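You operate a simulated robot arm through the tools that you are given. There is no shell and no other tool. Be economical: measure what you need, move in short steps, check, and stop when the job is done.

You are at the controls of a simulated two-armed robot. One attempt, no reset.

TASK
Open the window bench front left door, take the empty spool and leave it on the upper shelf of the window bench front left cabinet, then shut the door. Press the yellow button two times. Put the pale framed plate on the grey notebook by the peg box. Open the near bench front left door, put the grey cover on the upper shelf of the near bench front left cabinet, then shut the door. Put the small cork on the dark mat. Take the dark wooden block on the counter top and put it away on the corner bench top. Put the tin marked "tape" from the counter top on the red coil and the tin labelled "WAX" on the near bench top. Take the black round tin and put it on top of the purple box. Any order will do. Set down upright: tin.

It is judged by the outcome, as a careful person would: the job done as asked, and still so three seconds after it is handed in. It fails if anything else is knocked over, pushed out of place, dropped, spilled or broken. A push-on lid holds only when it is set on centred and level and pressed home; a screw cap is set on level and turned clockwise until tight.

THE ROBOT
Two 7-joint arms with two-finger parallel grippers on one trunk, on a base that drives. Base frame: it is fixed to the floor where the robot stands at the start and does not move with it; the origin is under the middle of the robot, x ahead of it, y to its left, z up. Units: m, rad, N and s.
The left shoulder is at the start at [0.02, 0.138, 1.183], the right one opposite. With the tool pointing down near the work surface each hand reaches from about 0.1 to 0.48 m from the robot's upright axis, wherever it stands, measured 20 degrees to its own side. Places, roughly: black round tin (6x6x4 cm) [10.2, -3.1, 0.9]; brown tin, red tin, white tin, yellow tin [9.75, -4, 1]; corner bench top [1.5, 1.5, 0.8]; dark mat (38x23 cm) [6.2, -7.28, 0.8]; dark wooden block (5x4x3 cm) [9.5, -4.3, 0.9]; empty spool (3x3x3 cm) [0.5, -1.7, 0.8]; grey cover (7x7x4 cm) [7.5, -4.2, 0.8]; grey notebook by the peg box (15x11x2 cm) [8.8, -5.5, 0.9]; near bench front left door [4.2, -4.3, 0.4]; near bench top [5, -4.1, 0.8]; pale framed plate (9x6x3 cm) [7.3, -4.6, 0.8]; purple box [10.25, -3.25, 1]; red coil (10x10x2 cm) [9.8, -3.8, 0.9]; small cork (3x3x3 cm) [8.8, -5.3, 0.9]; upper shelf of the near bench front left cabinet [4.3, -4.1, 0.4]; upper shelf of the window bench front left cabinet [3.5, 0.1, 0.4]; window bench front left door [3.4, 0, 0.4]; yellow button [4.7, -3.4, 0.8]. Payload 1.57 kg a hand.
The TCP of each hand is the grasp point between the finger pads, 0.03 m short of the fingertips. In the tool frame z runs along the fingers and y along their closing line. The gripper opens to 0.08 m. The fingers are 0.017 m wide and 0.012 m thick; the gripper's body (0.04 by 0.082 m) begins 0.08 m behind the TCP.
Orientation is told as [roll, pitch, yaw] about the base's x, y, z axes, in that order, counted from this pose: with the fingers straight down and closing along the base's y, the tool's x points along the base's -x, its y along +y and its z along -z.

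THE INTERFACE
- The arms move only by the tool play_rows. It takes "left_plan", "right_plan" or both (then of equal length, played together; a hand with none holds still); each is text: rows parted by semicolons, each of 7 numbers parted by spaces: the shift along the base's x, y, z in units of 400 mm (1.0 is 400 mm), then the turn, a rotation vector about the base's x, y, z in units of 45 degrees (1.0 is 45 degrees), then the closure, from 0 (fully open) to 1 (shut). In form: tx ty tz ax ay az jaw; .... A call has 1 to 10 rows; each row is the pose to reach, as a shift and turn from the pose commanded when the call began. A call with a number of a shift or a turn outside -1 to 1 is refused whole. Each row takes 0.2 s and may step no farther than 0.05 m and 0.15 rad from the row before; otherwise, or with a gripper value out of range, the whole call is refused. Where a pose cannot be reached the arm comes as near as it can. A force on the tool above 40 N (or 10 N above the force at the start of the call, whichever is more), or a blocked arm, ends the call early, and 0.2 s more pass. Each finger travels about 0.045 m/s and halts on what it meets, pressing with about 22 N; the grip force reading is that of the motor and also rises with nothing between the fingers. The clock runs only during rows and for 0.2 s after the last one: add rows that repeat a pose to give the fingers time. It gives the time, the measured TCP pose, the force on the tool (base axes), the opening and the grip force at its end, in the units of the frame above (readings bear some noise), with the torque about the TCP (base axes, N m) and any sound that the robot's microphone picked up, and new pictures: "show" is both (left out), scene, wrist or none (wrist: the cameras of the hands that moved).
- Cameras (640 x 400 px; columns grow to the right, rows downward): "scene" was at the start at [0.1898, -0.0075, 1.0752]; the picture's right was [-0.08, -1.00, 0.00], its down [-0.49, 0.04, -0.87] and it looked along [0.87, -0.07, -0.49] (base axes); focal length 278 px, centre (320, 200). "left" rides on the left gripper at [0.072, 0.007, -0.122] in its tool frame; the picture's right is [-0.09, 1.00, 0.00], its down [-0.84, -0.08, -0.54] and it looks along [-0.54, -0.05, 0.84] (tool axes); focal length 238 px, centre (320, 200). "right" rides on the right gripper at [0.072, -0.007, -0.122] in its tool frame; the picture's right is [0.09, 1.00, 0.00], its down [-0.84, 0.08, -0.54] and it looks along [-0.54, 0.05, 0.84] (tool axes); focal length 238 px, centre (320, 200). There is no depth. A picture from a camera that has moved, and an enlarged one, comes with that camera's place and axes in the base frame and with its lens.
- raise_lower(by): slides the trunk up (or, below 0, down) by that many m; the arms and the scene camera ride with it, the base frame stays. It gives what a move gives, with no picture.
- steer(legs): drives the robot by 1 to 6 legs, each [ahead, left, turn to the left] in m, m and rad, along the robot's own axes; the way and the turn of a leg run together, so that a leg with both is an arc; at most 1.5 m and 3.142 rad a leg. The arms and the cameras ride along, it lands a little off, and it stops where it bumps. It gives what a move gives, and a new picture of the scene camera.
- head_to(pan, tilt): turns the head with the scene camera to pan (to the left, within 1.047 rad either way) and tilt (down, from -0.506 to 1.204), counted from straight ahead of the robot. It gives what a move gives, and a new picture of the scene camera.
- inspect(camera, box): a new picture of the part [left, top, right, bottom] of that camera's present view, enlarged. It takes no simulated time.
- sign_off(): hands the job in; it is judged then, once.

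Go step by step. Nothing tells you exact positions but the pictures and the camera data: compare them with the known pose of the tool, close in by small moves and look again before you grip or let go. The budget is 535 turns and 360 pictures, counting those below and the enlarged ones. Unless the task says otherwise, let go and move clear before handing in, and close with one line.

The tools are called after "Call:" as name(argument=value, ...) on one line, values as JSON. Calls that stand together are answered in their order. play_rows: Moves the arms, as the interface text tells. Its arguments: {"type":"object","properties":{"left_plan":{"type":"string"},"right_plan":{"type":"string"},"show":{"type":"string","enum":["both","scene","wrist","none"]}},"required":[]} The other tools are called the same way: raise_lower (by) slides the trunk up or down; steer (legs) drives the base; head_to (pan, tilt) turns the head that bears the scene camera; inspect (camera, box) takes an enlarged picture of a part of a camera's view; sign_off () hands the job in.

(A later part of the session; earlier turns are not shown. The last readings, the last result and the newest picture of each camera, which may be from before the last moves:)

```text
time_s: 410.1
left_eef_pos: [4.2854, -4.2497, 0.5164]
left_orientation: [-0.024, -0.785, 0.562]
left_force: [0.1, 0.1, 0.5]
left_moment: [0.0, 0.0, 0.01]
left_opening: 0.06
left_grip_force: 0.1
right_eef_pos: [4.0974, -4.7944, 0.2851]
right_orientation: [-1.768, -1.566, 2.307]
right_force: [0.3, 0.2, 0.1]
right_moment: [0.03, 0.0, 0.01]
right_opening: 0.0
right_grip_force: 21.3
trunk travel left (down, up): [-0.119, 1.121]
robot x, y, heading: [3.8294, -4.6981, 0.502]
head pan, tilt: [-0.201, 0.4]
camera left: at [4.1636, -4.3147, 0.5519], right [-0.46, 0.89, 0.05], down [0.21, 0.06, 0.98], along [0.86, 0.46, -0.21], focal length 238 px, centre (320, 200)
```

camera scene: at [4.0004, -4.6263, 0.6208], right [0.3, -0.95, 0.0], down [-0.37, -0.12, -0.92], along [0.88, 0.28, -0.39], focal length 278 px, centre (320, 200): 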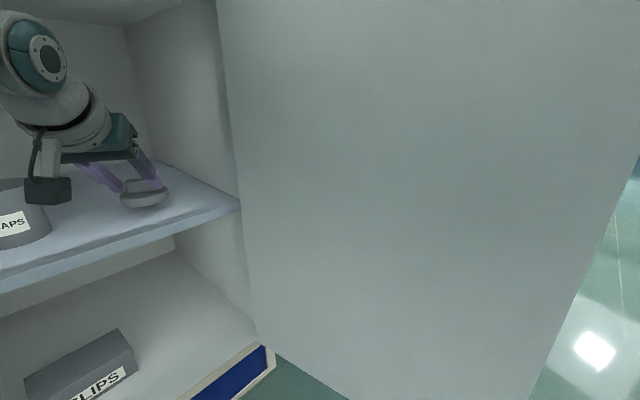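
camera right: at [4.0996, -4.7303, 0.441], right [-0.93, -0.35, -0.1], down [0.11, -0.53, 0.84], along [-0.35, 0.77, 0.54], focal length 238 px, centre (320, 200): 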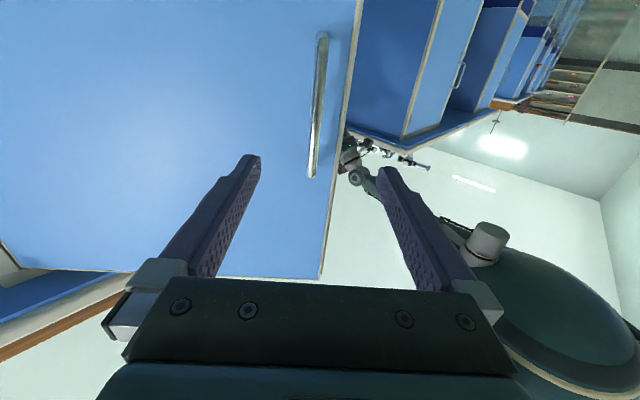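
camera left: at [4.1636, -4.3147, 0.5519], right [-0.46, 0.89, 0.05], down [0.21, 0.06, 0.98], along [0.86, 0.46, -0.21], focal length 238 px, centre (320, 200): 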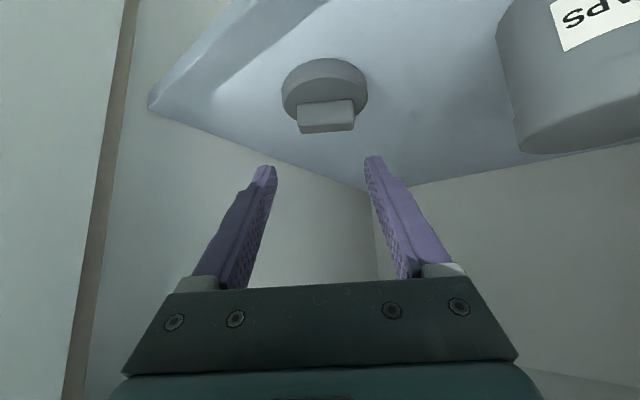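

The grey cover sits on the shelf beside the tin. I back out, square up and fold the left arm.

Call:
steer(legs=[[-0.19, -0.125, 0], [-0.15, 0, 0], [0, 0, 0.612]])

Call:
raise_lower(by=0.1)

Call:
play_rows(left_plan="-0.06 -0.03 0 -0.11 0.055 0 0; -0.12 -0.06 0 -0.22 0.11 0 0; -0.18 -0.1 0 -0.33 0.165 0 0; -0.25 -0.15 0 -0.45 0.22 0 0; -0.32 -0.2 0 -0.56 0.276 0 0; -0.38 -0.25 0 -0.67 0.33 0 0; -0.44 -0.3 0 -0.78 0.385 0 0; -0.49 -0.34 0 -0.893 0.44 0 0; -0.49 -0.34 0 -0.893 0.44 0 0", show="scene")

```text
time_s: 414.4
left_eef_pos: [3.7035, -4.3407, 0.5172]
left_orientation: [-0.024, -0.783, 1.177]
left_force: [-0.1, -0.8, -0.2]
left_moment: [0.03, -0.01, 0.04]
left_opening: 0.06
left_grip_force: 0.0
right_eef_pos: [3.8649, -4.8933, 0.2864]
right_orientation: [-1.772, -1.563, 2.927]
right_force: [-0.6, 0.8, 0.0]
right_moment: [0.01, -0.02, 0.03]
right_opening: 0.0
right_grip_force: 21.6
trunk travel left (down, up): [-0.119, 1.121]
robot x, y, heading: [3.5896, -4.975, 1.123]
head pan, tilt: [-0.201, 0.4]
camera scene: at [3.6881, -4.8125, 0.6468], right [0.8, -0.61, 0.0], down [-0.24, -0.31, -0.92], along [0.56, 0.73, -0.39], focal length 278 px, centre (320, 200)
```

scene: 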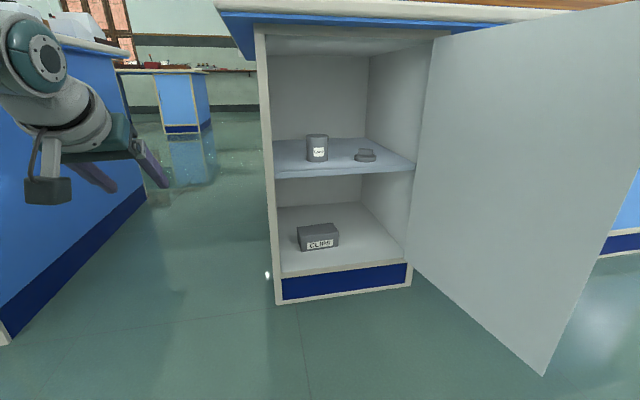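

```text
time_s: 415.8
left_eef_pos: [3.7014, -4.3404, 0.6165]
left_orientation: [-0.026, -0.782, 1.176]
left_force: [-0.5, -0.4, -0.1]
left_moment: [0.02, -0.01, 0.0]
left_opening: 0.0601
left_grip_force: 0.0
right_eef_pos: [3.8653, -4.8946, 0.3847]
right_orientation: [-1.766, -1.565, 2.919]
right_force: [-0.2, -0.3, -0.4]
right_moment: [0.0, 0.01, -0.01]
right_opening: 0.0
right_grip_force: 20.9
trunk travel left (down, up): [-0.219, 1.021]
robot x, y, heading: [3.5866, -4.9765, 1.121]
head pan, tilt: [-0.201, 0.4]
```

```text
time_s: 417.8
left_eef_pos: [3.522, -4.4211, 0.6179]
left_orientation: [0.017, -0.001, 1.157]
left_force: [0.1, -0.9, -0.1]
left_moment: [0.03, -0.01, -0.01]
left_opening: 0.0801
left_grip_force: 0.0
left hand out of reach, approached as far as the arm can: row 1, 2, 3, 4, 5, 6, 7, 8, 9
right_eef_pos: [3.865, -4.8933, 0.3845]
right_orientation: [-1.785, -1.565, 2.937]
right_force: [0.5, 0.6, 0.5]
right_moment: [-0.01, 0.0, -0.01]
right_opening: 0.0001
right_grip_force: 21.3
trunk travel left (down, up): [-0.219, 1.021]
robot x, y, heading: [3.587, -4.9733, 1.122]
head pan, tilt: [-0.201, 0.4]
camera scene: at [3.6881, -4.8124, 0.7468], right [0.8, -0.61, 0.0], down [-0.24, -0.31, -0.92], along [0.56, 0.73, -0.39], focal length 278 px, centre (320, 200)
```

scene: 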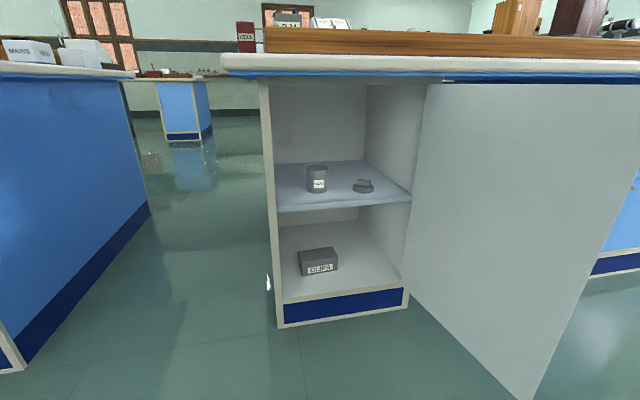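

Call:
play_rows(left_plan="-0.02 -0.036 -0.1 0 0 0 0; -0.04 -0.07 -0.2 0 0 0 0; -0.06 -0.11 -0.3 0 0 0 0; -0.08 -0.15 -0.4 0 0 0 0; -0.09 -0.18 -0.5 0 0 0 0", right_plan="0 0 0.08 0 0 0 1; 0 0 0.16 0 0 0 1; 0 0 0.24 0 0 0 1; 0 0 0.32 0 0 0 1; 0 0 0.4 0 0 0 1", show="none")

Call:
steer(legs=[[0, -0.44, 0]])

```text
time_s: 419.0
left_eef_pos: [3.488, -4.477, 0.4043]
left_orientation: [0.019, -0.002, 1.159]
left_force: [0.4, 0.1, 0.4]
left_moment: [-0.03, 0.01, -0.01]
left_opening: 0.0801
left_grip_force: 0.0
left hand out of reach, approached as far as the arm can: row 1, 2, 3, 4, 5
right_eef_pos: [3.8639, -4.8962, 0.3846]
right_orientation: [-1.638, -1.565, 2.793]
right_force: [0.6, -0.1, -0.6]
right_moment: [0.02, 0.0, -0.03]
right_opening: 0.0001
right_grip_force: 20.9
right hand out of reach, approached as far as the arm can: row 1, 2, 3, 4, 5
trunk travel left (down, up): [-0.219, 1.021]
robot x, y, heading: [3.5896, -4.9772, 1.117]
head pan, tilt: [-0.201, 0.4]
```

```text
time_s: 421.6
left_eef_pos: [3.8818, -4.6645, 0.4056]
left_orientation: [0.02, 0.0, 1.155]
left_force: [-0.6, 0.5, -0.1]
left_moment: [0.01, 0.02, 0.01]
left_opening: 0.0799
left_grip_force: 0.0
right_eef_pos: [4.2564, -5.0844, 0.3852]
right_orientation: [-1.795, -1.565, 2.945]
right_force: [0.0, -0.3, 0.5]
right_moment: [0.0, -0.01, 0.02]
right_opening: 0.0
right_grip_force: 21.7
trunk travel left (down, up): [-0.219, 1.021]
robot x, y, heading: [3.9828, -5.165, 1.117]
head pan, tilt: [-0.201, 0.4]
camera scene: at [4.0802, -5.0029, 0.7468], right [0.79, -0.61, 0.0], down [-0.24, -0.31, -0.92], along [0.56, 0.73, -0.39], focal length 278 px, centre (320, 200)
```

scene: 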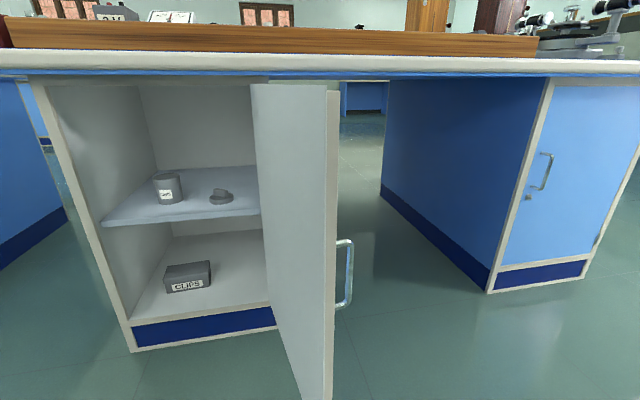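

Call:
play_rows(right_plan="0.07 -0.033 0 0 0 0 1; 0.135 -0.066 0 0 0 0 1; 0.185 0.035 0.03 0 0 0 1; 0.234 0.136 0.06 0 0 0 1; 0.283 0.237 0.09 0 0 0 1; 0.333 0.338 0.12 0 0 0 1; 0.382 0.44 0.15 0 0 0 1; 0.432 0.54 0.18 0 0 0 1; 0.481 0.64 0.2 0 0 0 1; 0.53 0.743 0.2 0 0 0 1", show="scene")

```text
time_s: 423.8
left_eef_pos: [3.8825, -4.6666, 0.4055]
left_orientation: [0.019, 0.0, 1.154]
left_force: [-0.2, -0.3, 0.4]
left_moment: [-0.02, -0.02, 0.0]
left_opening: 0.0799
left_grip_force: 0.0
right_eef_pos: [4.4454, -4.8248, 0.4837]
right_orientation: [-1.566, -1.566, 2.717]
right_force: [0.3, -0.2, -1.2]
right_moment: [0.01, -0.01, 0.03]
right_opening: 0.0
right_grip_force: 21.2
right hand out of reach, approached as far as the arm can: row 2, 3, 4, 5, 6, 7, 9, 10
trunk travel left (down, up): [-0.219, 1.021]
robot x, y, heading: [3.9788, -5.1691, 1.111]
head pan, tilt: [-0.201, 0.4]
camera scene: at [4.0803, -5.0036, 0.7467], right [0.79, -0.61, 0.0], down [-0.24, -0.31, -0.92], along [0.56, 0.73, -0.39], focal length 278 px, centre (320, 200)
```

scene: 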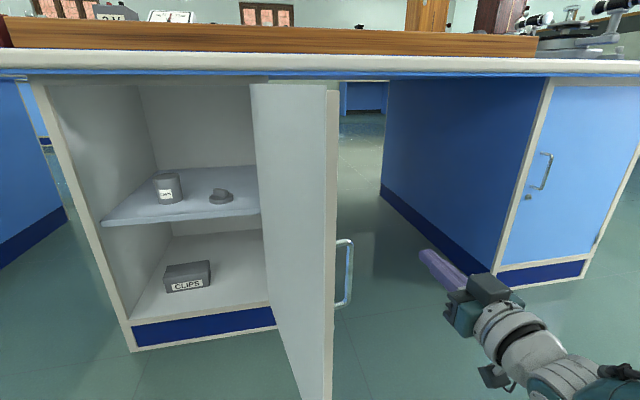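

Call:
play_rows(right_plan="-0.09 0.044 0 0 0 0 1; -0.18 0.088 0 0 0 0 1; -0.25 0.122 0 0 0 0 1; -0.3 0.147 0 0 0 0 1; -0.35 0.171 0 0 0 0 1; -0.4 0.196 0 0 0 0 1; -0.45 0.22 0 0 0 0 1; -0.5 0.25 0 0 0 0 1; -0.55 0.285 0 0 0 0 1", show="none")

Call:
steer(legs=[[0, 0.3, 0]])

```text
time_s: 425.8
left_eef_pos: [3.8832, -4.6636, 0.4058]
left_orientation: [0.022, -0.001, 1.158]
left_force: [0.6, 0.7, 0.3]
left_moment: [-0.02, -0.02, -0.02]
left_opening: 0.08
left_grip_force: 0.2
right_eef_pos: [4.2281, -4.7264, 0.51]
right_orientation: [-1.958, -1.568, 3.105]
right_force: [-0.6, 0.2, -0.5]
right_moment: [0.01, 0.0, -0.03]
right_opening: 0.0
right_grip_force: 21.1
right hand out of reach, approached as far as the arm can: row 6, 7, 8, 9
trunk travel left (down, up): [-0.219, 1.021]
robot x, y, heading: [3.9812, -5.166, 1.114]
head pan, tilt: [-0.201, 0.4]
```

```text
time_s: 427.9
left_eef_pos: [3.6175, -4.537, 0.406]
left_orientation: [0.019, 0.0, 1.157]
left_force: [0.3, 0.8, -0.8]
left_moment: [-0.01, 0.0, 0.02]
left_opening: 0.0801
left_grip_force: 0.0
right_eef_pos: [3.9639, -4.5986, 0.5098]
right_orientation: [-1.893, -1.562, 3.042]
right_force: [0.3, 0.9, 0.9]
right_moment: [-0.01, -0.03, 0.0]
right_opening: 0.0
right_grip_force: 21.3
trunk travel left (down, up): [-0.219, 1.021]
robot x, y, heading: [3.7134, -5.0381, 1.116]
head pan, tilt: [-0.201, 0.4]
camera scene: at [3.8157, -4.8739, 0.7468], right [0.79, -0.61, 0.0], down [-0.24, -0.31, -0.92], along [0.56, 0.73, -0.39], focal length 278 px, centre (320, 200)
```

scene: 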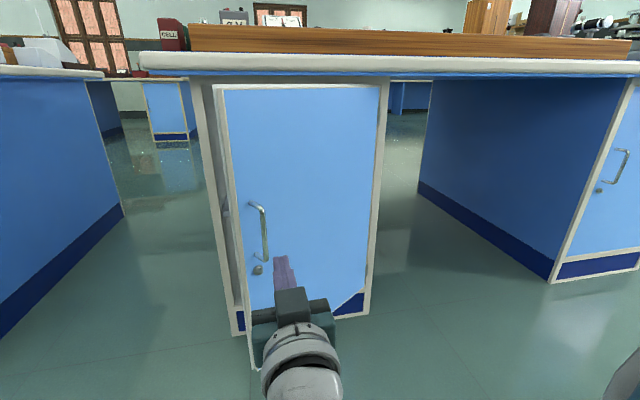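

The door is nearly closed. I drive forward to push it shut.

Call:
steer(legs=[[0.28, 0, 0]])

Call:
steer(legs=[[0.035, 0, 0]])

```text
time_s: 429.8
left_eef_pos: [3.7385, -4.2875, 0.4061]
left_orientation: [0.021, 0.001, 1.156]
left_force: [-0.4, -0.3, -0.1]
left_moment: [0.0, -0.02, -0.01]
left_opening: 0.0799
left_grip_force: 0.2
right_eef_pos: [4.0838, -4.3487, 0.5084]
right_orientation: [-1.748, -1.566, 2.902]
right_force: [0.2, -0.1, -0.1]
right_moment: [0.0, 0.0, 0.01]
right_opening: 0.0002
right_grip_force: 21.6
trunk travel left (down, up): [-0.219, 1.021]
robot x, y, heading: [3.8355, -4.7848, 1.116]
head pan, tilt: [-0.201, 0.4]
camera scene: at [3.9362, -4.6252, 0.7467], right [0.79, -0.61, 0.0], down [-0.24, -0.31, -0.92], along [0.56, 0.73, -0.39], focal length 278 px, centre (320, 200)
```

scene: 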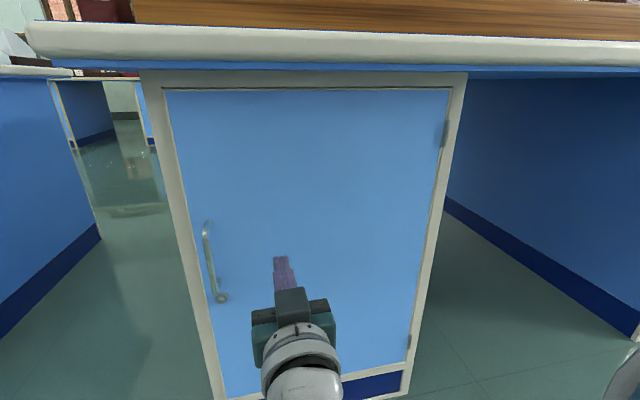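

```text
time_s: 430.7
left_eef_pos: [3.7517, -4.2588, 0.4037]
left_orientation: [0.018, 0.003, 1.155]
left_force: [-0.2, 0.5, 0.2]
left_moment: [0.0, 0.04, -0.02]
left_opening: 0.0799
left_grip_force: 0.2
right_eef_pos: [4.0968, -4.3208, 0.5085]
right_orientation: [-1.381, -1.567, 2.533]
right_force: [0.1, -1.2, 0.4]
right_moment: [-0.03, 0.0, 0.04]
right_opening: 0.0
right_grip_force: 21.4
trunk travel left (down, up): [-0.219, 1.021]
robot x, y, heading: [3.8544, -4.7558, 1.117]
head pan, tilt: [-0.201, 0.4]
camera scene: at [3.9507, -4.5955, 0.7464], right [0.79, -0.61, 0.0], down [-0.24, -0.31, -0.92], along [0.56, 0.73, -0.39], focal length 278 px, centre (320, 200)
```

scene: 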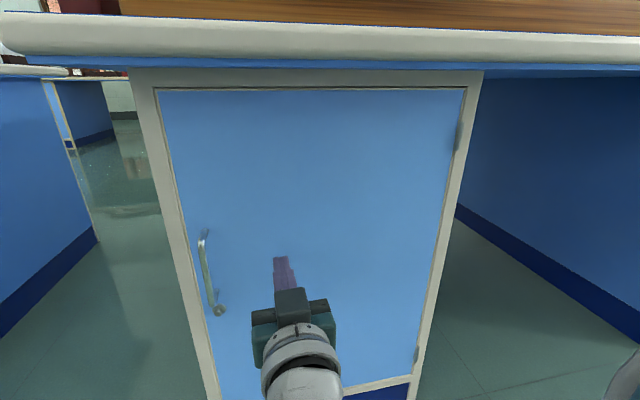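

I press gently with the arm to be sure it is home.

Call:
play_rows(right_plan="0.02 0.04 0 0 0 0 1; 0.03 0.06 0 0 0 0 1; 0.04 0.08 0 0 0 0 1; 0.05 0.1 0 0 0 0 1; 0.06 0.12 0 0 0 0 1; 0.07 0.14 0 0 0 0 1; 0.08 0.16 0 0 0 0 1", show="scene")

```text
time_s: 432.3
left_eef_pos: [3.7521, -4.2576, 0.4037]
left_orientation: [0.019, 0.002, 1.155]
left_force: [-0.3, 0.2, 0.0]
left_moment: [0.0, -0.01, 0.01]
left_opening: 0.0801
left_grip_force: 0.0
right_eef_pos: [4.1291, -4.2959, 0.5288]
right_orientation: [-1.573, -1.565, 2.727]
right_force: [-0.5, -0.3, 0.1]
right_moment: [-0.02, 0.04, 0.02]
right_opening: 0.0
right_grip_force: 21.9
right hand out of reach, approached as far as the arm can: row 1, 2, 3, 4, 5, 6, 7
trunk travel left (down, up): [-0.219, 1.021]
robot x, y, heading: [3.8509, -4.7541, 1.117]
head pan, tilt: [-0.201, 0.4]
camera scene: at [3.9514, -4.5938, 0.7467], right [0.79, -0.61, 0.0], down [-0.24, -0.31, -0.92], along [0.56, 0.73, -0.39], focal length 278 px, centre (320, 200)
```

scene: 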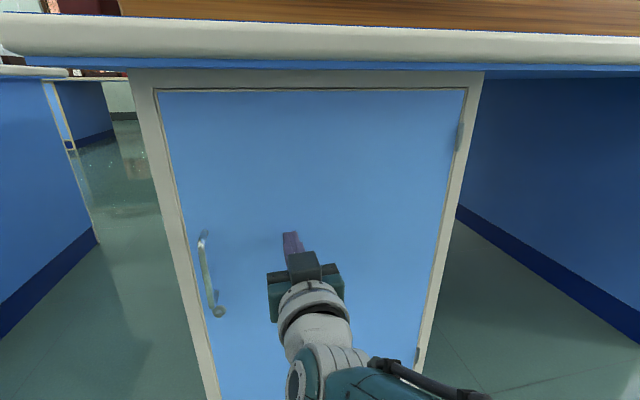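

Call:
steer(legs=[[0.015, 0, 0]])

Call:
inspect(camera="scene", box=[120, 60, 360, 210])

```text
time_s: 433.1
left_eef_pos: [3.7553, -4.252, 0.404]
left_orientation: [0.02, 0.005, 1.156]
left_force: [0.3, 0.0, 0.8]
left_moment: [0.0, 0.02, 0.01]
left_opening: 0.08
left_grip_force: 0.1
right_eef_pos: [4.1311, -4.2921, 0.5273]
right_orientation: [-1.956, -1.565, 3.106]
right_force: [-6.1, -12.2, 4.0]
right_moment: [0.12, -0.08, -0.16]
right_opening: 0.0
right_grip_force: 20.9
trunk travel left (down, up): [-0.219, 1.021]
robot x, y, heading: [3.8544, -4.7512, 1.115]
head pan, tilt: [-0.201, 0.4]
stopped in leg 1: the force on the tool passed its limit at 49 N (the readings are from after the stop); the commanded pose is now the measured one
camera scene: at [3.9549, -4.5878, 0.7462], right [0.79, -0.61, 0.0], down [-0.24, -0.31, -0.92], along [0.56, 0.73, -0.39], focal length 278 px, centre (320, 200)
```

scene: 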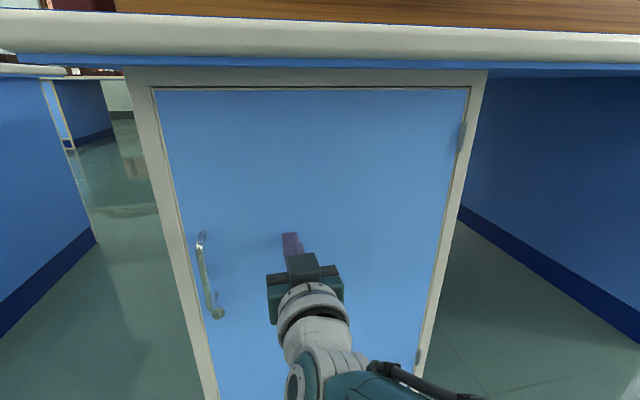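

```text
2.67 times, centred on (240, 135) of scene
camera zoom: at [3.9549, -4.5878, 0.7462], right [0.79, -0.61, 0.0], down [-0.24, -0.31, -0.92], along [0.56, 0.73, -0.39], focal length 741 px, centre (533, 373)
```

zoom: 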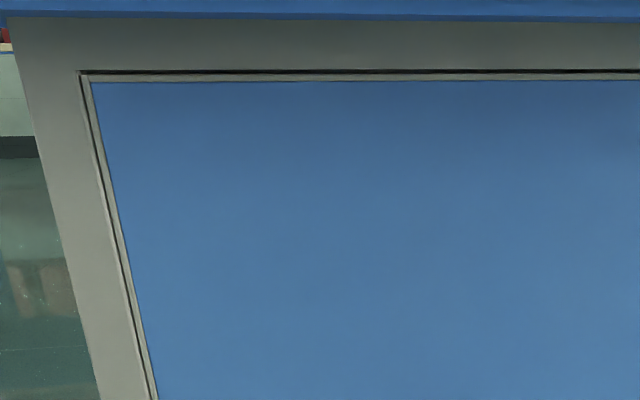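

Shut flush. Now I back off, raise the trunk and restore the right hand to tool-down, for the work at the wall counter.

Call:
steer(legs=[[-0.4, 0, 0]])

Call:
raise_lower(by=0.4)

Call:
play_rows(right_plan="-0.0 -0.03 0 -0.16 0.08 0 0; -0.0 -0.06 0 -0.32 0.16 0 0; 0 -0.09 0 -0.48 0.24 0 0; 0 -0.12 0 -0.64 0.32 0 0; 0 -0.13 0 -0.8 0.4 0 0; 0 -0.14 0 -0.896 0.445 0 0", show="none")

Call:
play_rows(right_plan="0.04 -0.02 -0.05 -0.16 0.08 0 0; 0.08 -0.04 -0.1 -0.32 0.16 0 0; 0.12 -0.06 -0.15 -0.48 0.24 0 0; 0.14 -0.07 -0.2 -0.64 0.32 0 0; 0.14 -0.07 -0.25 -0.8 0.4 0 0; 0.14 -0.07 -0.3 -0.88 0.44 0 0", left_plan="0 0 0.02 0 0 -0.01 0; 0 0 0.04 -0.005 0 -0.02 0; 0 0 0.06 -0.01 0 -0.03 0; 0 0 0.08 -0.015 0 -0.04 0; 0 0 0.1 -0.02 0 -0.05 0; 0 0 0.1 -0.02 0 -0.05 0", show="none")

Call:
steer(legs=[[0, 0, -1.565], [0, 0.35, 0], [1.5, 0, 0], [1.4, 0, 0]])

```text
time_s: 435.6
left_eef_pos: [3.5846, -4.6037, 0.4061]
left_orientation: [0.019, -0.001, 1.152]
left_force: [-0.5, 1.1, -0.1]
left_moment: [-0.01, -0.03, 0.03]
left_opening: 0.08
left_grip_force: 0.1
right_eef_pos: [3.9592, -4.646, 0.5291]
right_orientation: [-2.393, -1.564, -2.741]
right_force: [0.0, 0.0, 0.1]
right_moment: [0.01, -0.04, 0.01]
right_opening: 0.0002
right_grip_force: 21.0
trunk travel left (down, up): [-0.219, 1.021]
robot x, y, heading: [3.6781, -5.1034, 1.117]
head pan, tilt: [-0.201, 0.4]
camera scene: at [3.7815, -4.9427, 0.7468], right [0.79, -0.61, 0.0], down [-0.24, -0.31, -0.92], along [0.56, 0.73, -0.39], focal length 278 px, centre (320, 200)
```

scene: 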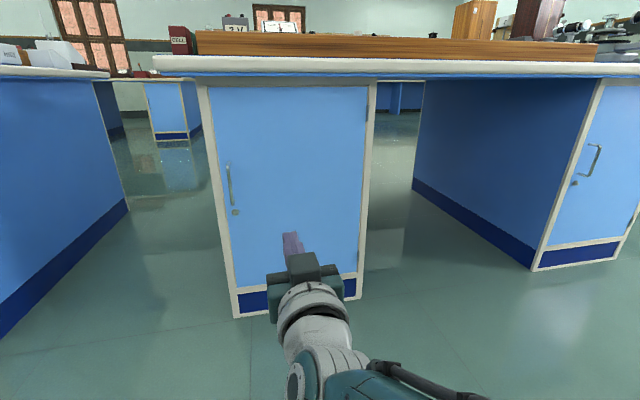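

```text
time_s: 439.4
left_eef_pos: [3.585, -4.6048, 0.8065]
left_orientation: [0.019, -0.001, 1.152]
left_force: [-0.2, 0.8, 0.7]
left_moment: [0.01, -0.01, -0.02]
left_opening: 0.0801
left_grip_force: 0.0
right_eef_pos: [3.9592, -4.6466, 0.9284]
right_orientation: [-2.36, -1.564, -2.776]
right_force: [-0.9, 0.0, 0.9]
right_moment: [-0.03, -0.02, 0.03]
right_opening: 0.0
right_grip_force: 21.6
trunk travel left (down, up): [-0.619, 0.621]
robot x, y, heading: [3.6842, -5.1043, 1.115]
head pan, tilt: [-0.201, 0.4]
```

```text
time_s: 440.8
left_eef_pos: [3.5844, -4.6053, 0.8059]
left_orientation: [0.02, 0.0, 1.154]
left_force: [0.6, -0.9, -0.9]
left_moment: [-0.03, -0.02, -0.02]
left_opening: 0.0799
left_grip_force: 0.1
right_eef_pos: [3.9586, -4.7029, 0.9294]
right_orientation: [0.033, -0.788, 1.12]
right_force: [0.1, -0.3, -0.7]
right_moment: [0.03, 0.04, 0.01]
right_opening: 0.08
right_grip_force: 0.0
right hand out of reach, approached as far as the arm can: row 2, 3, 4
trunk travel left (down, up): [-0.619, 0.621]
robot x, y, heading: [3.6807, -5.1023, 1.109]
head pan, tilt: [-0.201, 0.4]
```

```text
time_s: 442.2
left_eef_pos: [3.5866, -4.5915, 0.8388]
left_orientation: [0.013, 0.017, 1.113]
left_force: [0.2, 1.7, -0.2]
left_moment: [0.05, -0.05, 0.02]
left_opening: 0.08
left_grip_force: 0.1
left hand out of reach, approached as far as the arm can: row 1, 2, 3, 4, 5, 6
right_eef_pos: [3.9884, -4.7678, 0.8421]
right_orientation: [0.036, -0.021, 1.109]
right_force: [0.4, 0.3, -0.8]
right_moment: [0.03, -0.03, 0.01]
right_opening: 0.08
right_grip_force: 0.0
right hand out of reach, approached as far as the arm can: row 2, 3, 5, 6
trunk travel left (down, up): [-0.619, 0.621]
robot x, y, heading: [3.6818, -5.1055, 1.116]
head pan, tilt: [-0.201, 0.4]
```

```text
time_s: 461.9
left_eef_pos: [6.9594, -5.9373, 0.8384]
left_orientation: [0.013, 0.015, -0.441]
left_force: [0.1, -0.2, 0.1]
left_moment: [0.02, 0.02, 0.03]
left_opening: 0.0802
left_grip_force: 0.1
right_eef_pos: [6.7889, -6.3433, 0.8429]
right_orientation: [0.037, -0.023, -0.442]
right_force: [-0.4, 0.2, 0.0]
right_moment: [0.02, 0.02, -0.01]
right_opening: 0.08
right_grip_force: 0.1
trunk travel left (down, up): [-0.619, 0.621]
robot x, y, heading: [6.4456, -6.0396, -0.437]
head pan, tilt: [-0.201, 0.4]
camera scene: at [6.6109, -6.1376, 1.1468], right [-0.6, -0.8, 0.0], down [-0.31, 0.23, -0.92], along [0.74, -0.55, -0.39], focal length 278 px, centre (320, 200)
```

scene: 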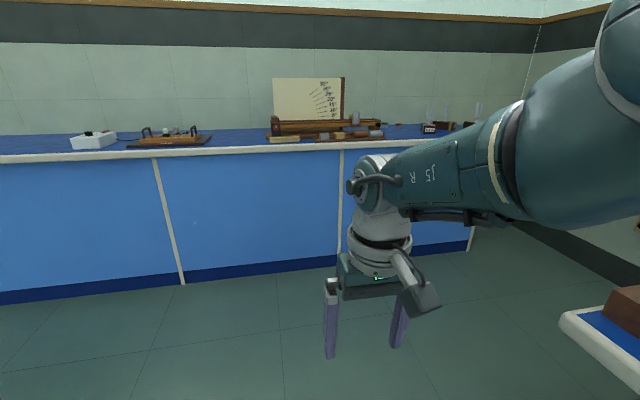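

Call:
head_to(pan=0.1, tilt=0.45)

Call:
steer(legs=[[0, 0.35, 0], [0.88, 0, 0], [0, 1.3, 0], [0, 1.2, 0]])

```text
time_s: 462.7
left_eef_pos: [6.9592, -5.9376, 0.8392]
left_orientation: [0.012, 0.015, -0.443]
left_force: [0.1, 0.7, -0.4]
left_moment: [0.0, 0.02, 0.0]
left_opening: 0.0798
left_grip_force: 0.0
right_eef_pos: [6.7893, -6.342, 0.8429]
right_orientation: [0.037, -0.023, -0.443]
right_force: [0.3, 0.0, 1.0]
right_moment: [-0.01, -0.03, 0.02]
right_opening: 0.0799
right_grip_force: 0.0
trunk travel left (down, up): [-0.619, 0.621]
robot x, y, heading: [6.448, -6.0374, -0.443]
head pan, tilt: [0.099, 0.45]
camera scene: at [6.6232, -6.1129, 1.1421], right [-0.33, -0.94, 0.0], down [-0.41, 0.15, -0.9], along [0.85, -0.3, -0.44], focal length 278 px, centre (320, 200)
```

scene: 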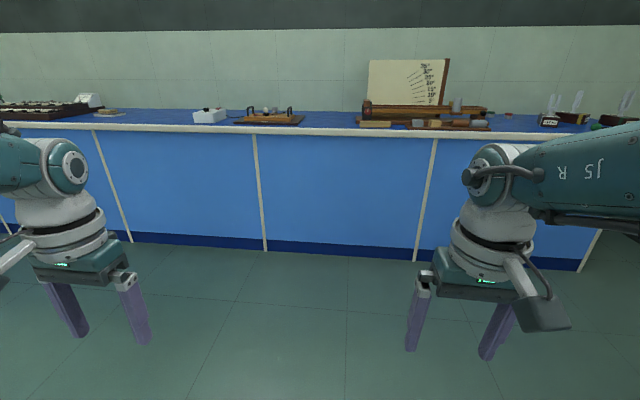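

```text
time_s: 481.0
left_eef_pos: [8.9819, -3.7443, 0.8389]
left_orientation: [0.012, 0.016, -0.456]
left_force: [0.6, 0.0, -0.7]
left_moment: [0.01, -0.02, -0.04]
left_opening: 0.0797
left_grip_force: 0.1
right_eef_pos: [8.8074, -4.1474, 0.8424]
right_orientation: [0.036, -0.022, -0.456]
right_force: [-0.1, 0.3, -0.1]
right_moment: [0.01, 0.01, -0.01]
right_opening: 0.0798
right_grip_force: 0.0
trunk travel left (down, up): [-0.619, 0.621]
robot x, y, heading: [8.4697, -3.8381, -0.454]
head pan, tilt: [0.099, 0.45]
camera scene: at [8.6442, -3.9161, 1.1421], right [-0.35, -0.94, 0.0], down [-0.41, 0.15, -0.9], along [0.84, -0.31, -0.44], focal length 278 px, centre (320, 200)
```

scene: 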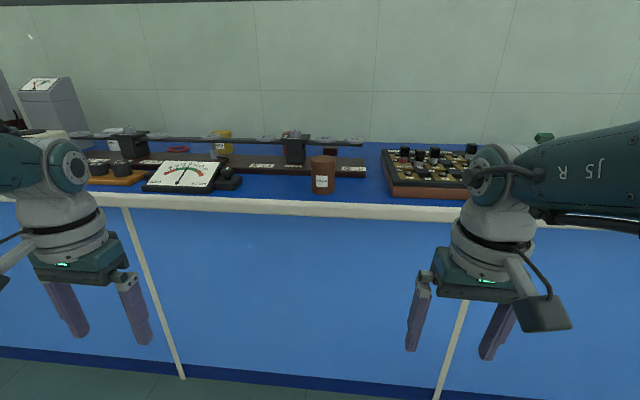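

Call:
inspect(camera="scene", box=[60, 110, 380, 230])

```text
2.00 times, centred on (220, 170) of scene
camera zoom: at [8.6442, -3.9161, 1.1421], right [-0.35, -0.94, 0.0], down [-0.41, 0.15, -0.9], along [0.84, -0.31, -0.44], focal length 556 px, centre (520, 260)
```

zoom: 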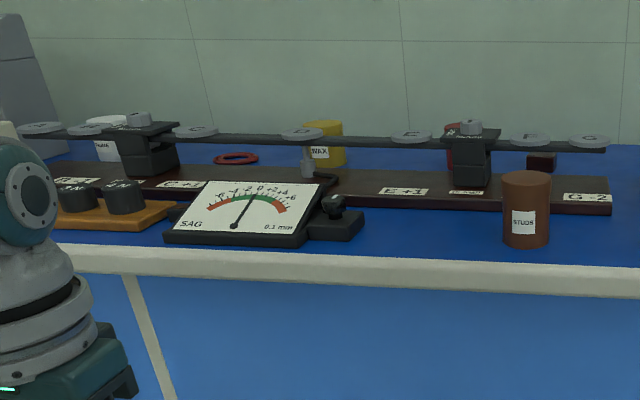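

The tins stand behind a long bar apparatus: yellow "WAX" at (9.70, -3.92), red coil at (9.77, -3.77), a white tin left, a red one right, the dark block at (9.53, -4.28). I raise the trunk and move closer to read the labels.

Call:
raise_lower(by=0.22)

Call:
head_to(pan=0.1, tilt=0.6)

Call:
steer(legs=[[0.38, 0, 0]])

Call:
inspect(camera="scene", box=[100, 60, 420, 260])

```text
time_s: 483.3
left_eef_pos: [8.9807, -3.7451, 1.059]
left_orientation: [0.013, 0.016, -0.454]
left_force: [0.5, 0.2, 0.1]
left_moment: [0.02, 0.02, 0.02]
left_opening: 0.0802
left_grip_force: 0.1
right_eef_pos: [8.8084, -4.1486, 1.062]
right_orientation: [0.036, -0.021, -0.455]
right_force: [0.0, 0.1, 0.2]
right_moment: [0.02, 0.01, 0.03]
right_opening: 0.08
right_grip_force: 0.0
trunk travel left (down, up): [-0.839, 0.401]
robot x, y, heading: [8.4687, -3.8436, -0.454]
head pan, tilt: [0.099, 0.45]
```

```text
time_s: 484.0
left_eef_pos: [8.9814, -3.7439, 1.0586]
left_orientation: [0.012, 0.016, -0.453]
left_force: [0.0, 1.2, 0.0]
left_moment: [0.02, -0.01, 0.0]
left_opening: 0.0799
left_grip_force: 0.0
right_eef_pos: [8.8071, -4.1477, 1.0624]
right_orientation: [0.036, -0.024, -0.458]
right_force: [-0.1, -1.1, 0.2]
right_moment: [-0.04, -0.01, -0.01]
right_opening: 0.0799
right_grip_force: 0.1
trunk travel left (down, up): [-0.839, 0.401]
robot x, y, heading: [8.4669, -3.8433, -0.455]
head pan, tilt: [0.099, 0.6]
camera scene: at [8.6409, -3.915, 1.3486], right [-0.35, -0.94, 0.0], down [-0.53, 0.19, -0.83], along [0.77, -0.28, -0.56], focal length 278 px, centre (320, 200)
```

scene: 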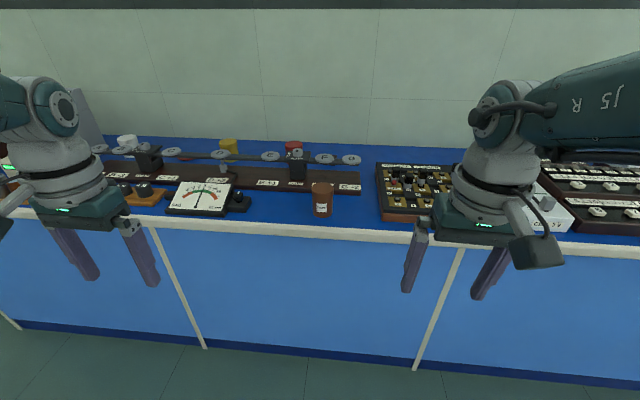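

```text
time_s: 486.4
left_eef_pos: [9.3253, -3.9097, 1.0588]
left_orientation: [0.012, 0.018, -0.453]
left_force: [-1.1, 0.7, 0.3]
left_moment: [-0.01, 0.0, 0.0]
left_opening: 0.08
left_grip_force: 0.1
right_eef_pos: [9.1501, -4.3141, 1.0619]
right_orientation: [0.039, -0.022, -0.455]
right_force: [0.5, 0.0, 0.1]
right_moment: [0.0, -0.03, -0.01]
right_opening: 0.08
right_grip_force: 0.0
trunk travel left (down, up): [-0.839, 0.401]
robot x, y, heading: [8.8101, -4.007, -0.45]
head pan, tilt: [0.099, 0.6]
camera scene: at [8.9841, -4.0813, 1.3485], right [-0.34, -0.94, 0.0], down [-0.53, 0.19, -0.83], along [0.77, -0.28, -0.56], focal length 278 px, centre (320, 200)
```

scene: 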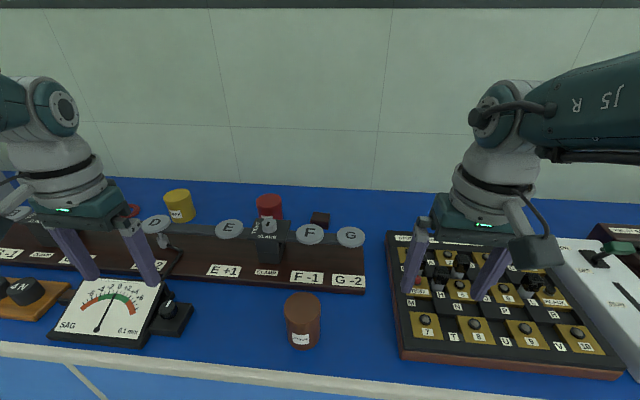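

```text
2.00 times, centred on (260, 160) of scene
camera zoom: at [8.9841, -4.0813, 1.3485], right [-0.34, -0.94, 0.0], down [-0.53, 0.19, -0.83], along [0.77, -0.28, -0.56], focal length 556 px, centre (440, 280)
```

zoom: 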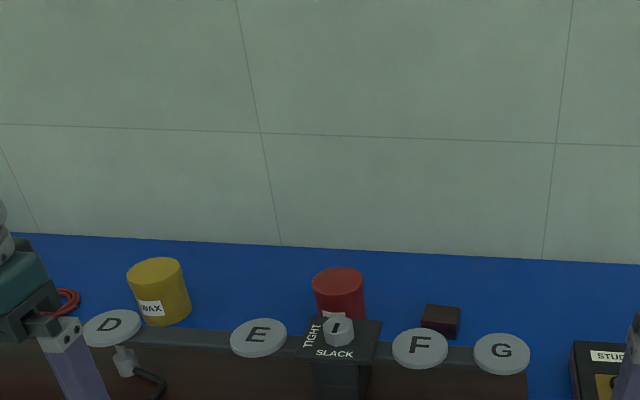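

Call:
steer(legs=[[0, 0.45, 0]])

Call:
inspect(camera="scene", box=[160, 80, 480, 280])

```text
time_s: 489.1
left_eef_pos: [9.5165, -3.506, 1.0585]
left_orientation: [0.011, 0.018, -0.447]
left_force: [0.5, -0.2, -0.6]
left_moment: [0.01, -0.02, 0.01]
left_opening: 0.0799
left_grip_force: 0.1
right_eef_pos: [9.3464, -3.9113, 1.062]
right_orientation: [0.036, -0.022, -0.447]
right_force: [0.1, -0.9, 0.1]
right_moment: [0.02, -0.01, 0.0]
right_opening: 0.0799
right_grip_force: 0.1
trunk travel left (down, up): [-0.839, 0.401]
robot x, y, heading: [9.0042, -3.6063, -0.445]
head pan, tilt: [0.099, 0.6]
camera scene: at [9.1774, -3.6792, 1.3485], right [-0.34, -0.94, 0.0], down [-0.53, 0.19, -0.83], along [0.78, -0.28, -0.56], focal length 278 px, centre (320, 200)
```

scene: 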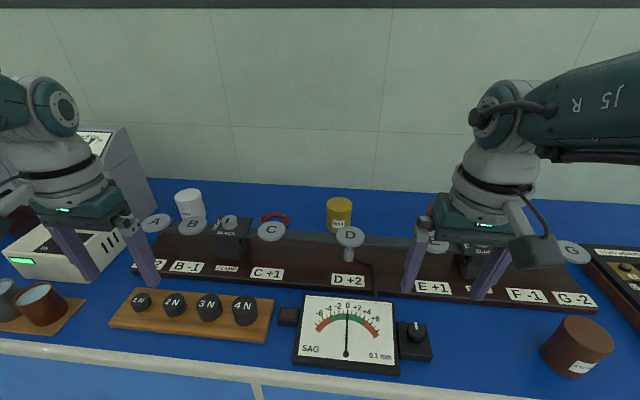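

```text
2.00 times, centred on (320, 180) of scene
camera zoom: at [9.1774, -3.6792, 1.3485], right [-0.34, -0.94, 0.0], down [-0.53, 0.19, -0.83], along [0.78, -0.28, -0.56], focal length 556 px, centre (320, 240)
```

zoom: 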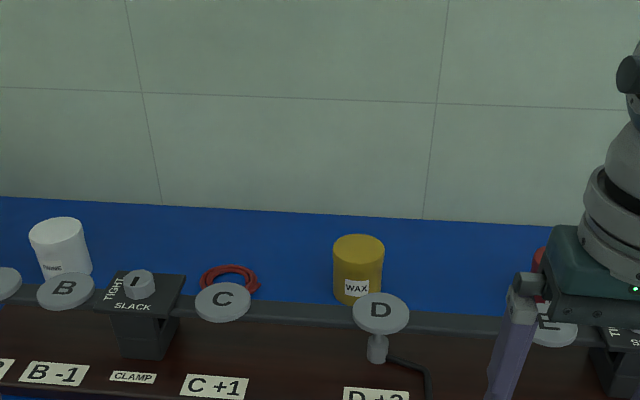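

Call:
inspect(camera="scene", box=[165, 175, 245, 225])

```text
8.00 times, centred on (205, 200) of scene
camera zoom: at [9.1774, -3.6792, 1.3485], right [-0.34, -0.94, 0.0], down [-0.53, 0.19, -0.83], along [0.78, -0.28, -0.56], focal length 2222 px, centre (1240, 200)
```

zoom: 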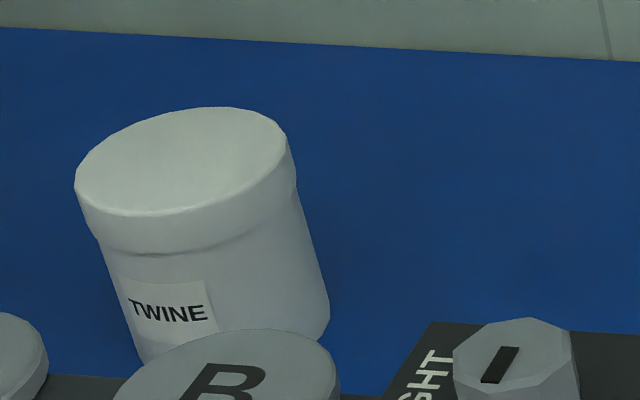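

White is TWINE, brown STUDS, yellow WAX, so the red tin should be TAPE. I set the right arm higher and slightly tilted for long reach over the bar.

Call:
play_rows(right_plan="0.02 -0.01 0.08 -0.04 -0.06 0 0; 0.05 -0.02 0.16 -0.08 -0.13 0 0; 0.09 -0.04 0.24 -0.12 -0.2 0 0; 0.13 -0.06 0.32 -0.16 -0.26 0 0; 0.18 -0.085 0.4 -0.2 -0.32 0 0; 0.225 -0.108 0.45 -0.23 -0.38 0 0; 0.225 -0.108 0.45 -0.23 -0.38 0 0", show="none")

Call:
steer(legs=[[0, -0.12, 0]])

```text
time_s: 490.8
left_eef_pos: [9.5176, -3.506, 1.0582]
left_orientation: [0.01, 0.017, -0.447]
left_force: [0.2, 0.3, -0.8]
left_moment: [0.02, -0.01, 0.03]
left_opening: 0.0801
left_grip_force: 0.1
right_eef_pos: [9.4473, -3.9572, 1.241]
right_orientation: [0.0, -0.371, -0.441]
right_force: [0.7, 0.4, -1.0]
right_moment: [-0.02, -0.01, 0.0]
right_opening: 0.0802
right_grip_force: 0.0
right hand out of reach, approached as far as the arm can: row 1, 2, 3, 4, 5, 6, 7
trunk travel left (down, up): [-0.839, 0.401]
robot x, y, heading: [9.0041, -3.6066, -0.447]
head pan, tilt: [0.099, 0.6]
```

```text
time_s: 492.0
left_eef_pos: [9.4653, -3.6144, 1.059]
left_orientation: [0.013, 0.018, -0.446]
left_force: [0.1, -0.3, 0.3]
left_moment: [0.0, -0.03, -0.01]
left_opening: 0.0799
left_grip_force: 0.0
right_eef_pos: [9.3956, -4.0651, 1.241]
right_orientation: [0.002, -0.37, -0.444]
right_force: [-0.6, -0.3, 0.5]
right_moment: [-0.02, -0.02, -0.02]
right_opening: 0.0798
right_grip_force: 0.1
trunk travel left (down, up): [-0.839, 0.401]
robot x, y, heading: [8.9492, -3.7139, -0.441]
head pan, tilt: [0.099, 0.6]
camera scene: at [9.1262, -3.7866, 1.3485], right [-0.34, -0.94, 0.0], down [-0.53, 0.19, -0.83], along [0.78, -0.28, -0.56], focal length 278 px, centre (320, 200)
```

scene: 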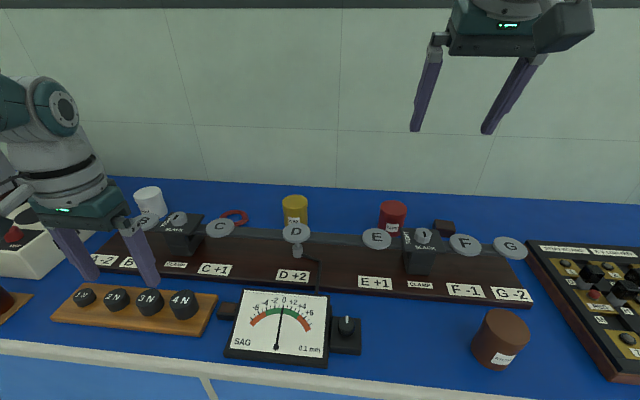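

Call:
inspect(camera="scene", box=[360, 190, 440, 240])

```text
8.00 times, centred on (400, 215) of scene
camera zoom: at [9.1262, -3.7866, 1.3485], right [-0.34, -0.94, 0.0], down [-0.53, 0.19, -0.83], along [0.78, -0.28, -0.56], focal length 2222 px, centre (-320, 80)
```

zoom: 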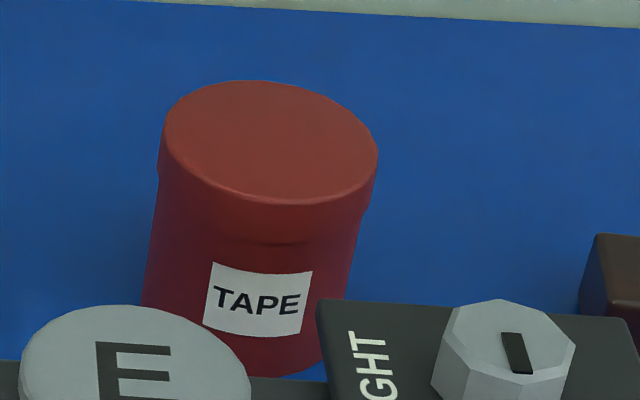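

Confirmed: red is TAPE, lid centre about (9.618, -4.164). I tuck the left hand back and up, then move in.

Call:
play_rows(left_plan="-0.08 0.06 0.05 0 0 0 0; -0.17 0.12 0.1 0 0 0 0; -0.26 0.18 0.15 0 0 0 0; -0.35 0.24 0.2 0 0 0 0; -0.43 0.3 0.25 0 0 0 0; -0.5 0.36 0.3 0 0 0 0; -0.58 0.41 0.37 0 0 0 0", show="none")

Call:
steer(legs=[[0.19, 0.006, 0]])

Call:
raise_lower(by=-0.14)

Call:
play_rows(right_plan="0.05 -0.02 0 0 0 0 0; 0.09 -0.04 0 0 0 0 0; 0.113 -0.053 0 0 0 0 0; 0.113 -0.053 0 0 0 0 0", show="both")

```text
time_s: 493.6
left_eef_pos: [9.4629, -3.3526, 1.1469]
left_orientation: [0.009, 0.018, -0.448]
left_force: [0.3, -1.1, -0.2]
left_moment: [0.03, 0.0, 0.01]
left_opening: 0.0801
left_grip_force: 0.1
left hand out of reach, approached as far as the arm can: row 1, 2, 3, 4, 5, 6, 7
right_eef_pos: [9.3937, -4.0652, 1.2409]
right_orientation: [0.002, -0.367, -0.442]
right_force: [-0.2, -0.3, 0.0]
right_moment: [0.06, -0.03, 0.02]
right_opening: 0.0799
right_grip_force: 0.0
trunk travel left (down, up): [-0.839, 0.401]
robot x, y, heading: [8.9555, -3.7104, -0.444]
head pan, tilt: [0.099, 0.6]
```

```text
time_s: 495.1
left_eef_pos: [9.6358, -3.4289, 1.1467]
left_orientation: [0.009, 0.018, -0.445]
left_force: [-0.3, 0.0, 0.3]
left_moment: [-0.01, 0.0, 0.01]
left_opening: 0.0799
left_grip_force: 0.1
right_eef_pos: [9.5684, -4.1414, 1.2411]
right_orientation: [0.001, -0.369, -0.441]
right_force: [-0.9, -0.6, -0.5]
right_moment: [0.02, 0.0, 0.01]
right_opening: 0.0801
right_grip_force: 0.1
trunk travel left (down, up): [-0.839, 0.401]
robot x, y, heading: [9.127, -3.7912, -0.444]
head pan, tilt: [0.099, 0.6]
camera scene: at [9.2998, -3.8625, 1.3485], right [-0.34, -0.94, 0.0], down [-0.53, 0.19, -0.83], along [0.78, -0.28, -0.56], focal length 278 px, centre (320, 200)
```

scene: 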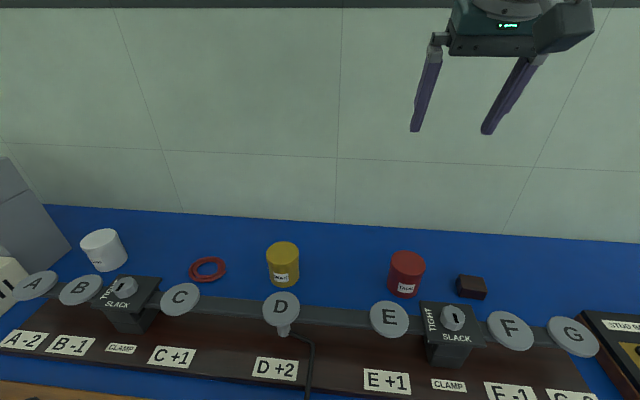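

```text
time_s: 496.8
left_eef_pos: [9.6377, -3.429, 1.0068]
left_orientation: [0.01, 0.018, -0.445]
left_force: [-0.1, -0.5, 0.8]
left_moment: [-0.03, 0.0, 0.02]
left_opening: 0.0799
left_grip_force: 0.1
right_eef_pos: [9.5693, -4.1413, 1.1004]
right_orientation: [0.004, -0.367, -0.442]
right_force: [0.0, 0.5, 0.0]
right_moment: [0.0, -0.02, 0.0]
right_opening: 0.0802
right_grip_force: 0.0
trunk travel left (down, up): [-0.699, 0.541]
robot x, y, heading: [9.131, -3.7909, -0.443]
head pan, tilt: [0.099, 0.6]
```

```text
time_s: 497.8
left_eef_pos: [9.6352, -3.4299, 1.0072]
left_orientation: [0.008, 0.018, -0.446]
left_force: [0.7, 0.2, 0.3]
left_moment: [-0.01, -0.01, 0.02]
left_opening: 0.0804
left_grip_force: 0.0
right_eef_pos: [9.57, -4.1399, 1.1014]
right_orientation: [0.001, -0.367, -0.441]
right_force: [-0.2, 0.1, -0.3]
right_moment: [-0.03, -0.01, 0.02]
right_opening: 0.0797
right_grip_force: 0.0
right hand out of reach, approached as far as the arm can: row 1, 2, 3, 4
trunk travel left (down, up): [-0.699, 0.541]
robot x, y, heading: [9.1262, -3.7911, -0.443]
head pan, tilt: [0.099, 0.6]
camera scene: at [9.2998, -3.8626, 1.2085], right [-0.34, -0.94, 0.0], down [-0.53, 0.19, -0.83], along [0.78, -0.28, -0.56], focal length 278 px, centre (320, 200)
camera right: at [9.4662, -4.1, 1.1896], right [0.35, 0.94, -0.03], down [0.56, -0.18, 0.81], along [0.75, -0.3, -0.59], focal length 238 px, centre (320, 200)
```

scene: 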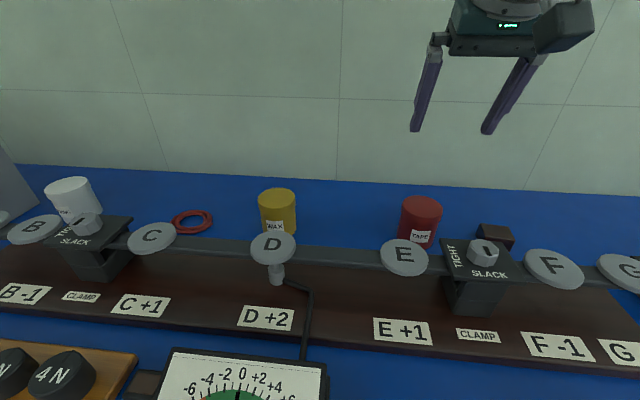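
right: 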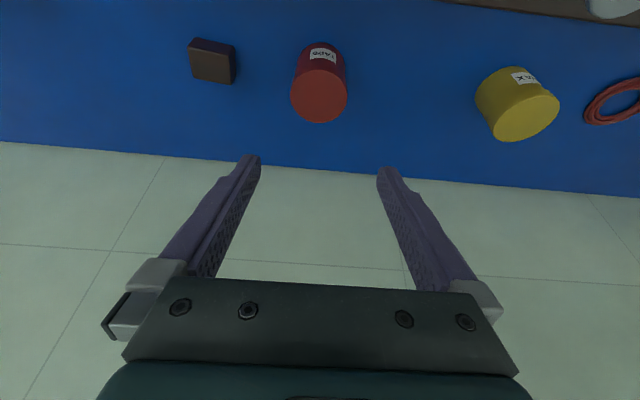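

The left hand would come down on things at the left, so I bring it back in front of the counter edge.

Call:
play_rows(left_plan="-0.1 0.03 0 0 0 0 0; -0.2 0.06 0 0 0 0 0; -0.3 0.09 -0.03 0 0 0 0; -0.4 0.02 -0.08 0 0 0 0; -0.48 -0.08 -0.13 0 0 0 0; -0.55 -0.17 -0.18 0 0 0 0; -0.61 -0.26 -0.24 0 0 0 0; -0.66 -0.34 -0.3 0 0 0 0; -0.7 -0.4 -0.35 0 0 0 0; -0.7 -0.4 -0.35 0 0 0 0", show="none")

```text
refused: row 4 steps farther than a row can; nothing moved
```

Call:
play_rows(left_plan="-0.1 0.03 0 0 0 0 0; -0.2 0.06 0 0 0 0 0; -0.3 0.07 -0.03 0 0 0 0; -0.38 0.02 -0.07 0 0 0 0; -0.45 -0.06 -0.11 0 0 0 0; -0.52 -0.14 -0.16 0 0 0 0; -0.58 -0.22 -0.21 0 0 0 0; -0.63 -0.3 -0.26 0 0 0 0; -0.68 -0.36 -0.32 0 0 0 0; -0.7 -0.4 -0.35 0 0 0 0", show="none")

```text
time_s: 499.2
left_eef_pos: [9.5555, -3.3888, 0.8802]
left_orientation: [0.011, 0.017, -0.443]
left_force: [-1.7, 2.3, 20.2]
left_moment: [-0.81, 0.3, -0.15]
left_opening: 0.0784
left_grip_force: 0.1
left hand out of reach, approached as far as the arm can: row 1, 2, 3, 4, 5, 6
right_eef_pos: [9.5693, -4.1404, 1.1007]
right_orientation: [0.005, -0.368, -0.442]
right_force: [0.0, -0.3, 0.9]
right_moment: [0.04, 0.0, 0.02]
right_opening: 0.08
right_grip_force: 0.1
trunk travel left (down, up): [-0.699, 0.541]
robot x, y, heading: [9.1279, -3.7915, -0.442]
head pan, tilt: [0.099, 0.6]
stopped in row 6 (left hand): the force on the tool passed its limit at 135 N (the readings are from after the stop); the commanded pose is now the measured one
```

The left hand touched down. I stop and look at what is there.

Call:
head_to(pan=0.75, tilt=0.75)

```text
time_s: 500.2
left_eef_pos: [9.5561, -3.3901, 0.8801]
left_orientation: [0.008, 0.02, -0.446]
left_force: [-3.7, 1.7, 39.6]
left_moment: [-1.69, 0.62, -0.05]
left_opening: 0.0797
left_grip_force: 0.1
right_eef_pos: [9.5705, -4.1405, 1.0997]
right_orientation: [0.004, -0.368, -0.443]
right_force: [0.3, -0.1, -0.4]
right_moment: [-0.02, -0.01, 0.01]
right_opening: 0.0801
right_grip_force: 0.0
trunk travel left (down, up): [-0.699, 0.541]
robot x, y, heading: [9.1285, -3.7892, -0.447]
head pan, tilt: [0.75, 0.75]
camera scene: at [9.2971, -3.8058, 1.1963], right [0.3, -0.95, 0.0], down [-0.65, -0.2, -0.73], along [0.7, 0.22, -0.68], focal length 278 px, centre (320, 200)
```

scene: 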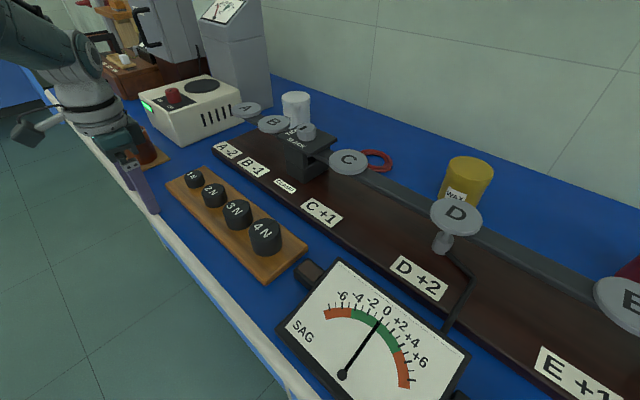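

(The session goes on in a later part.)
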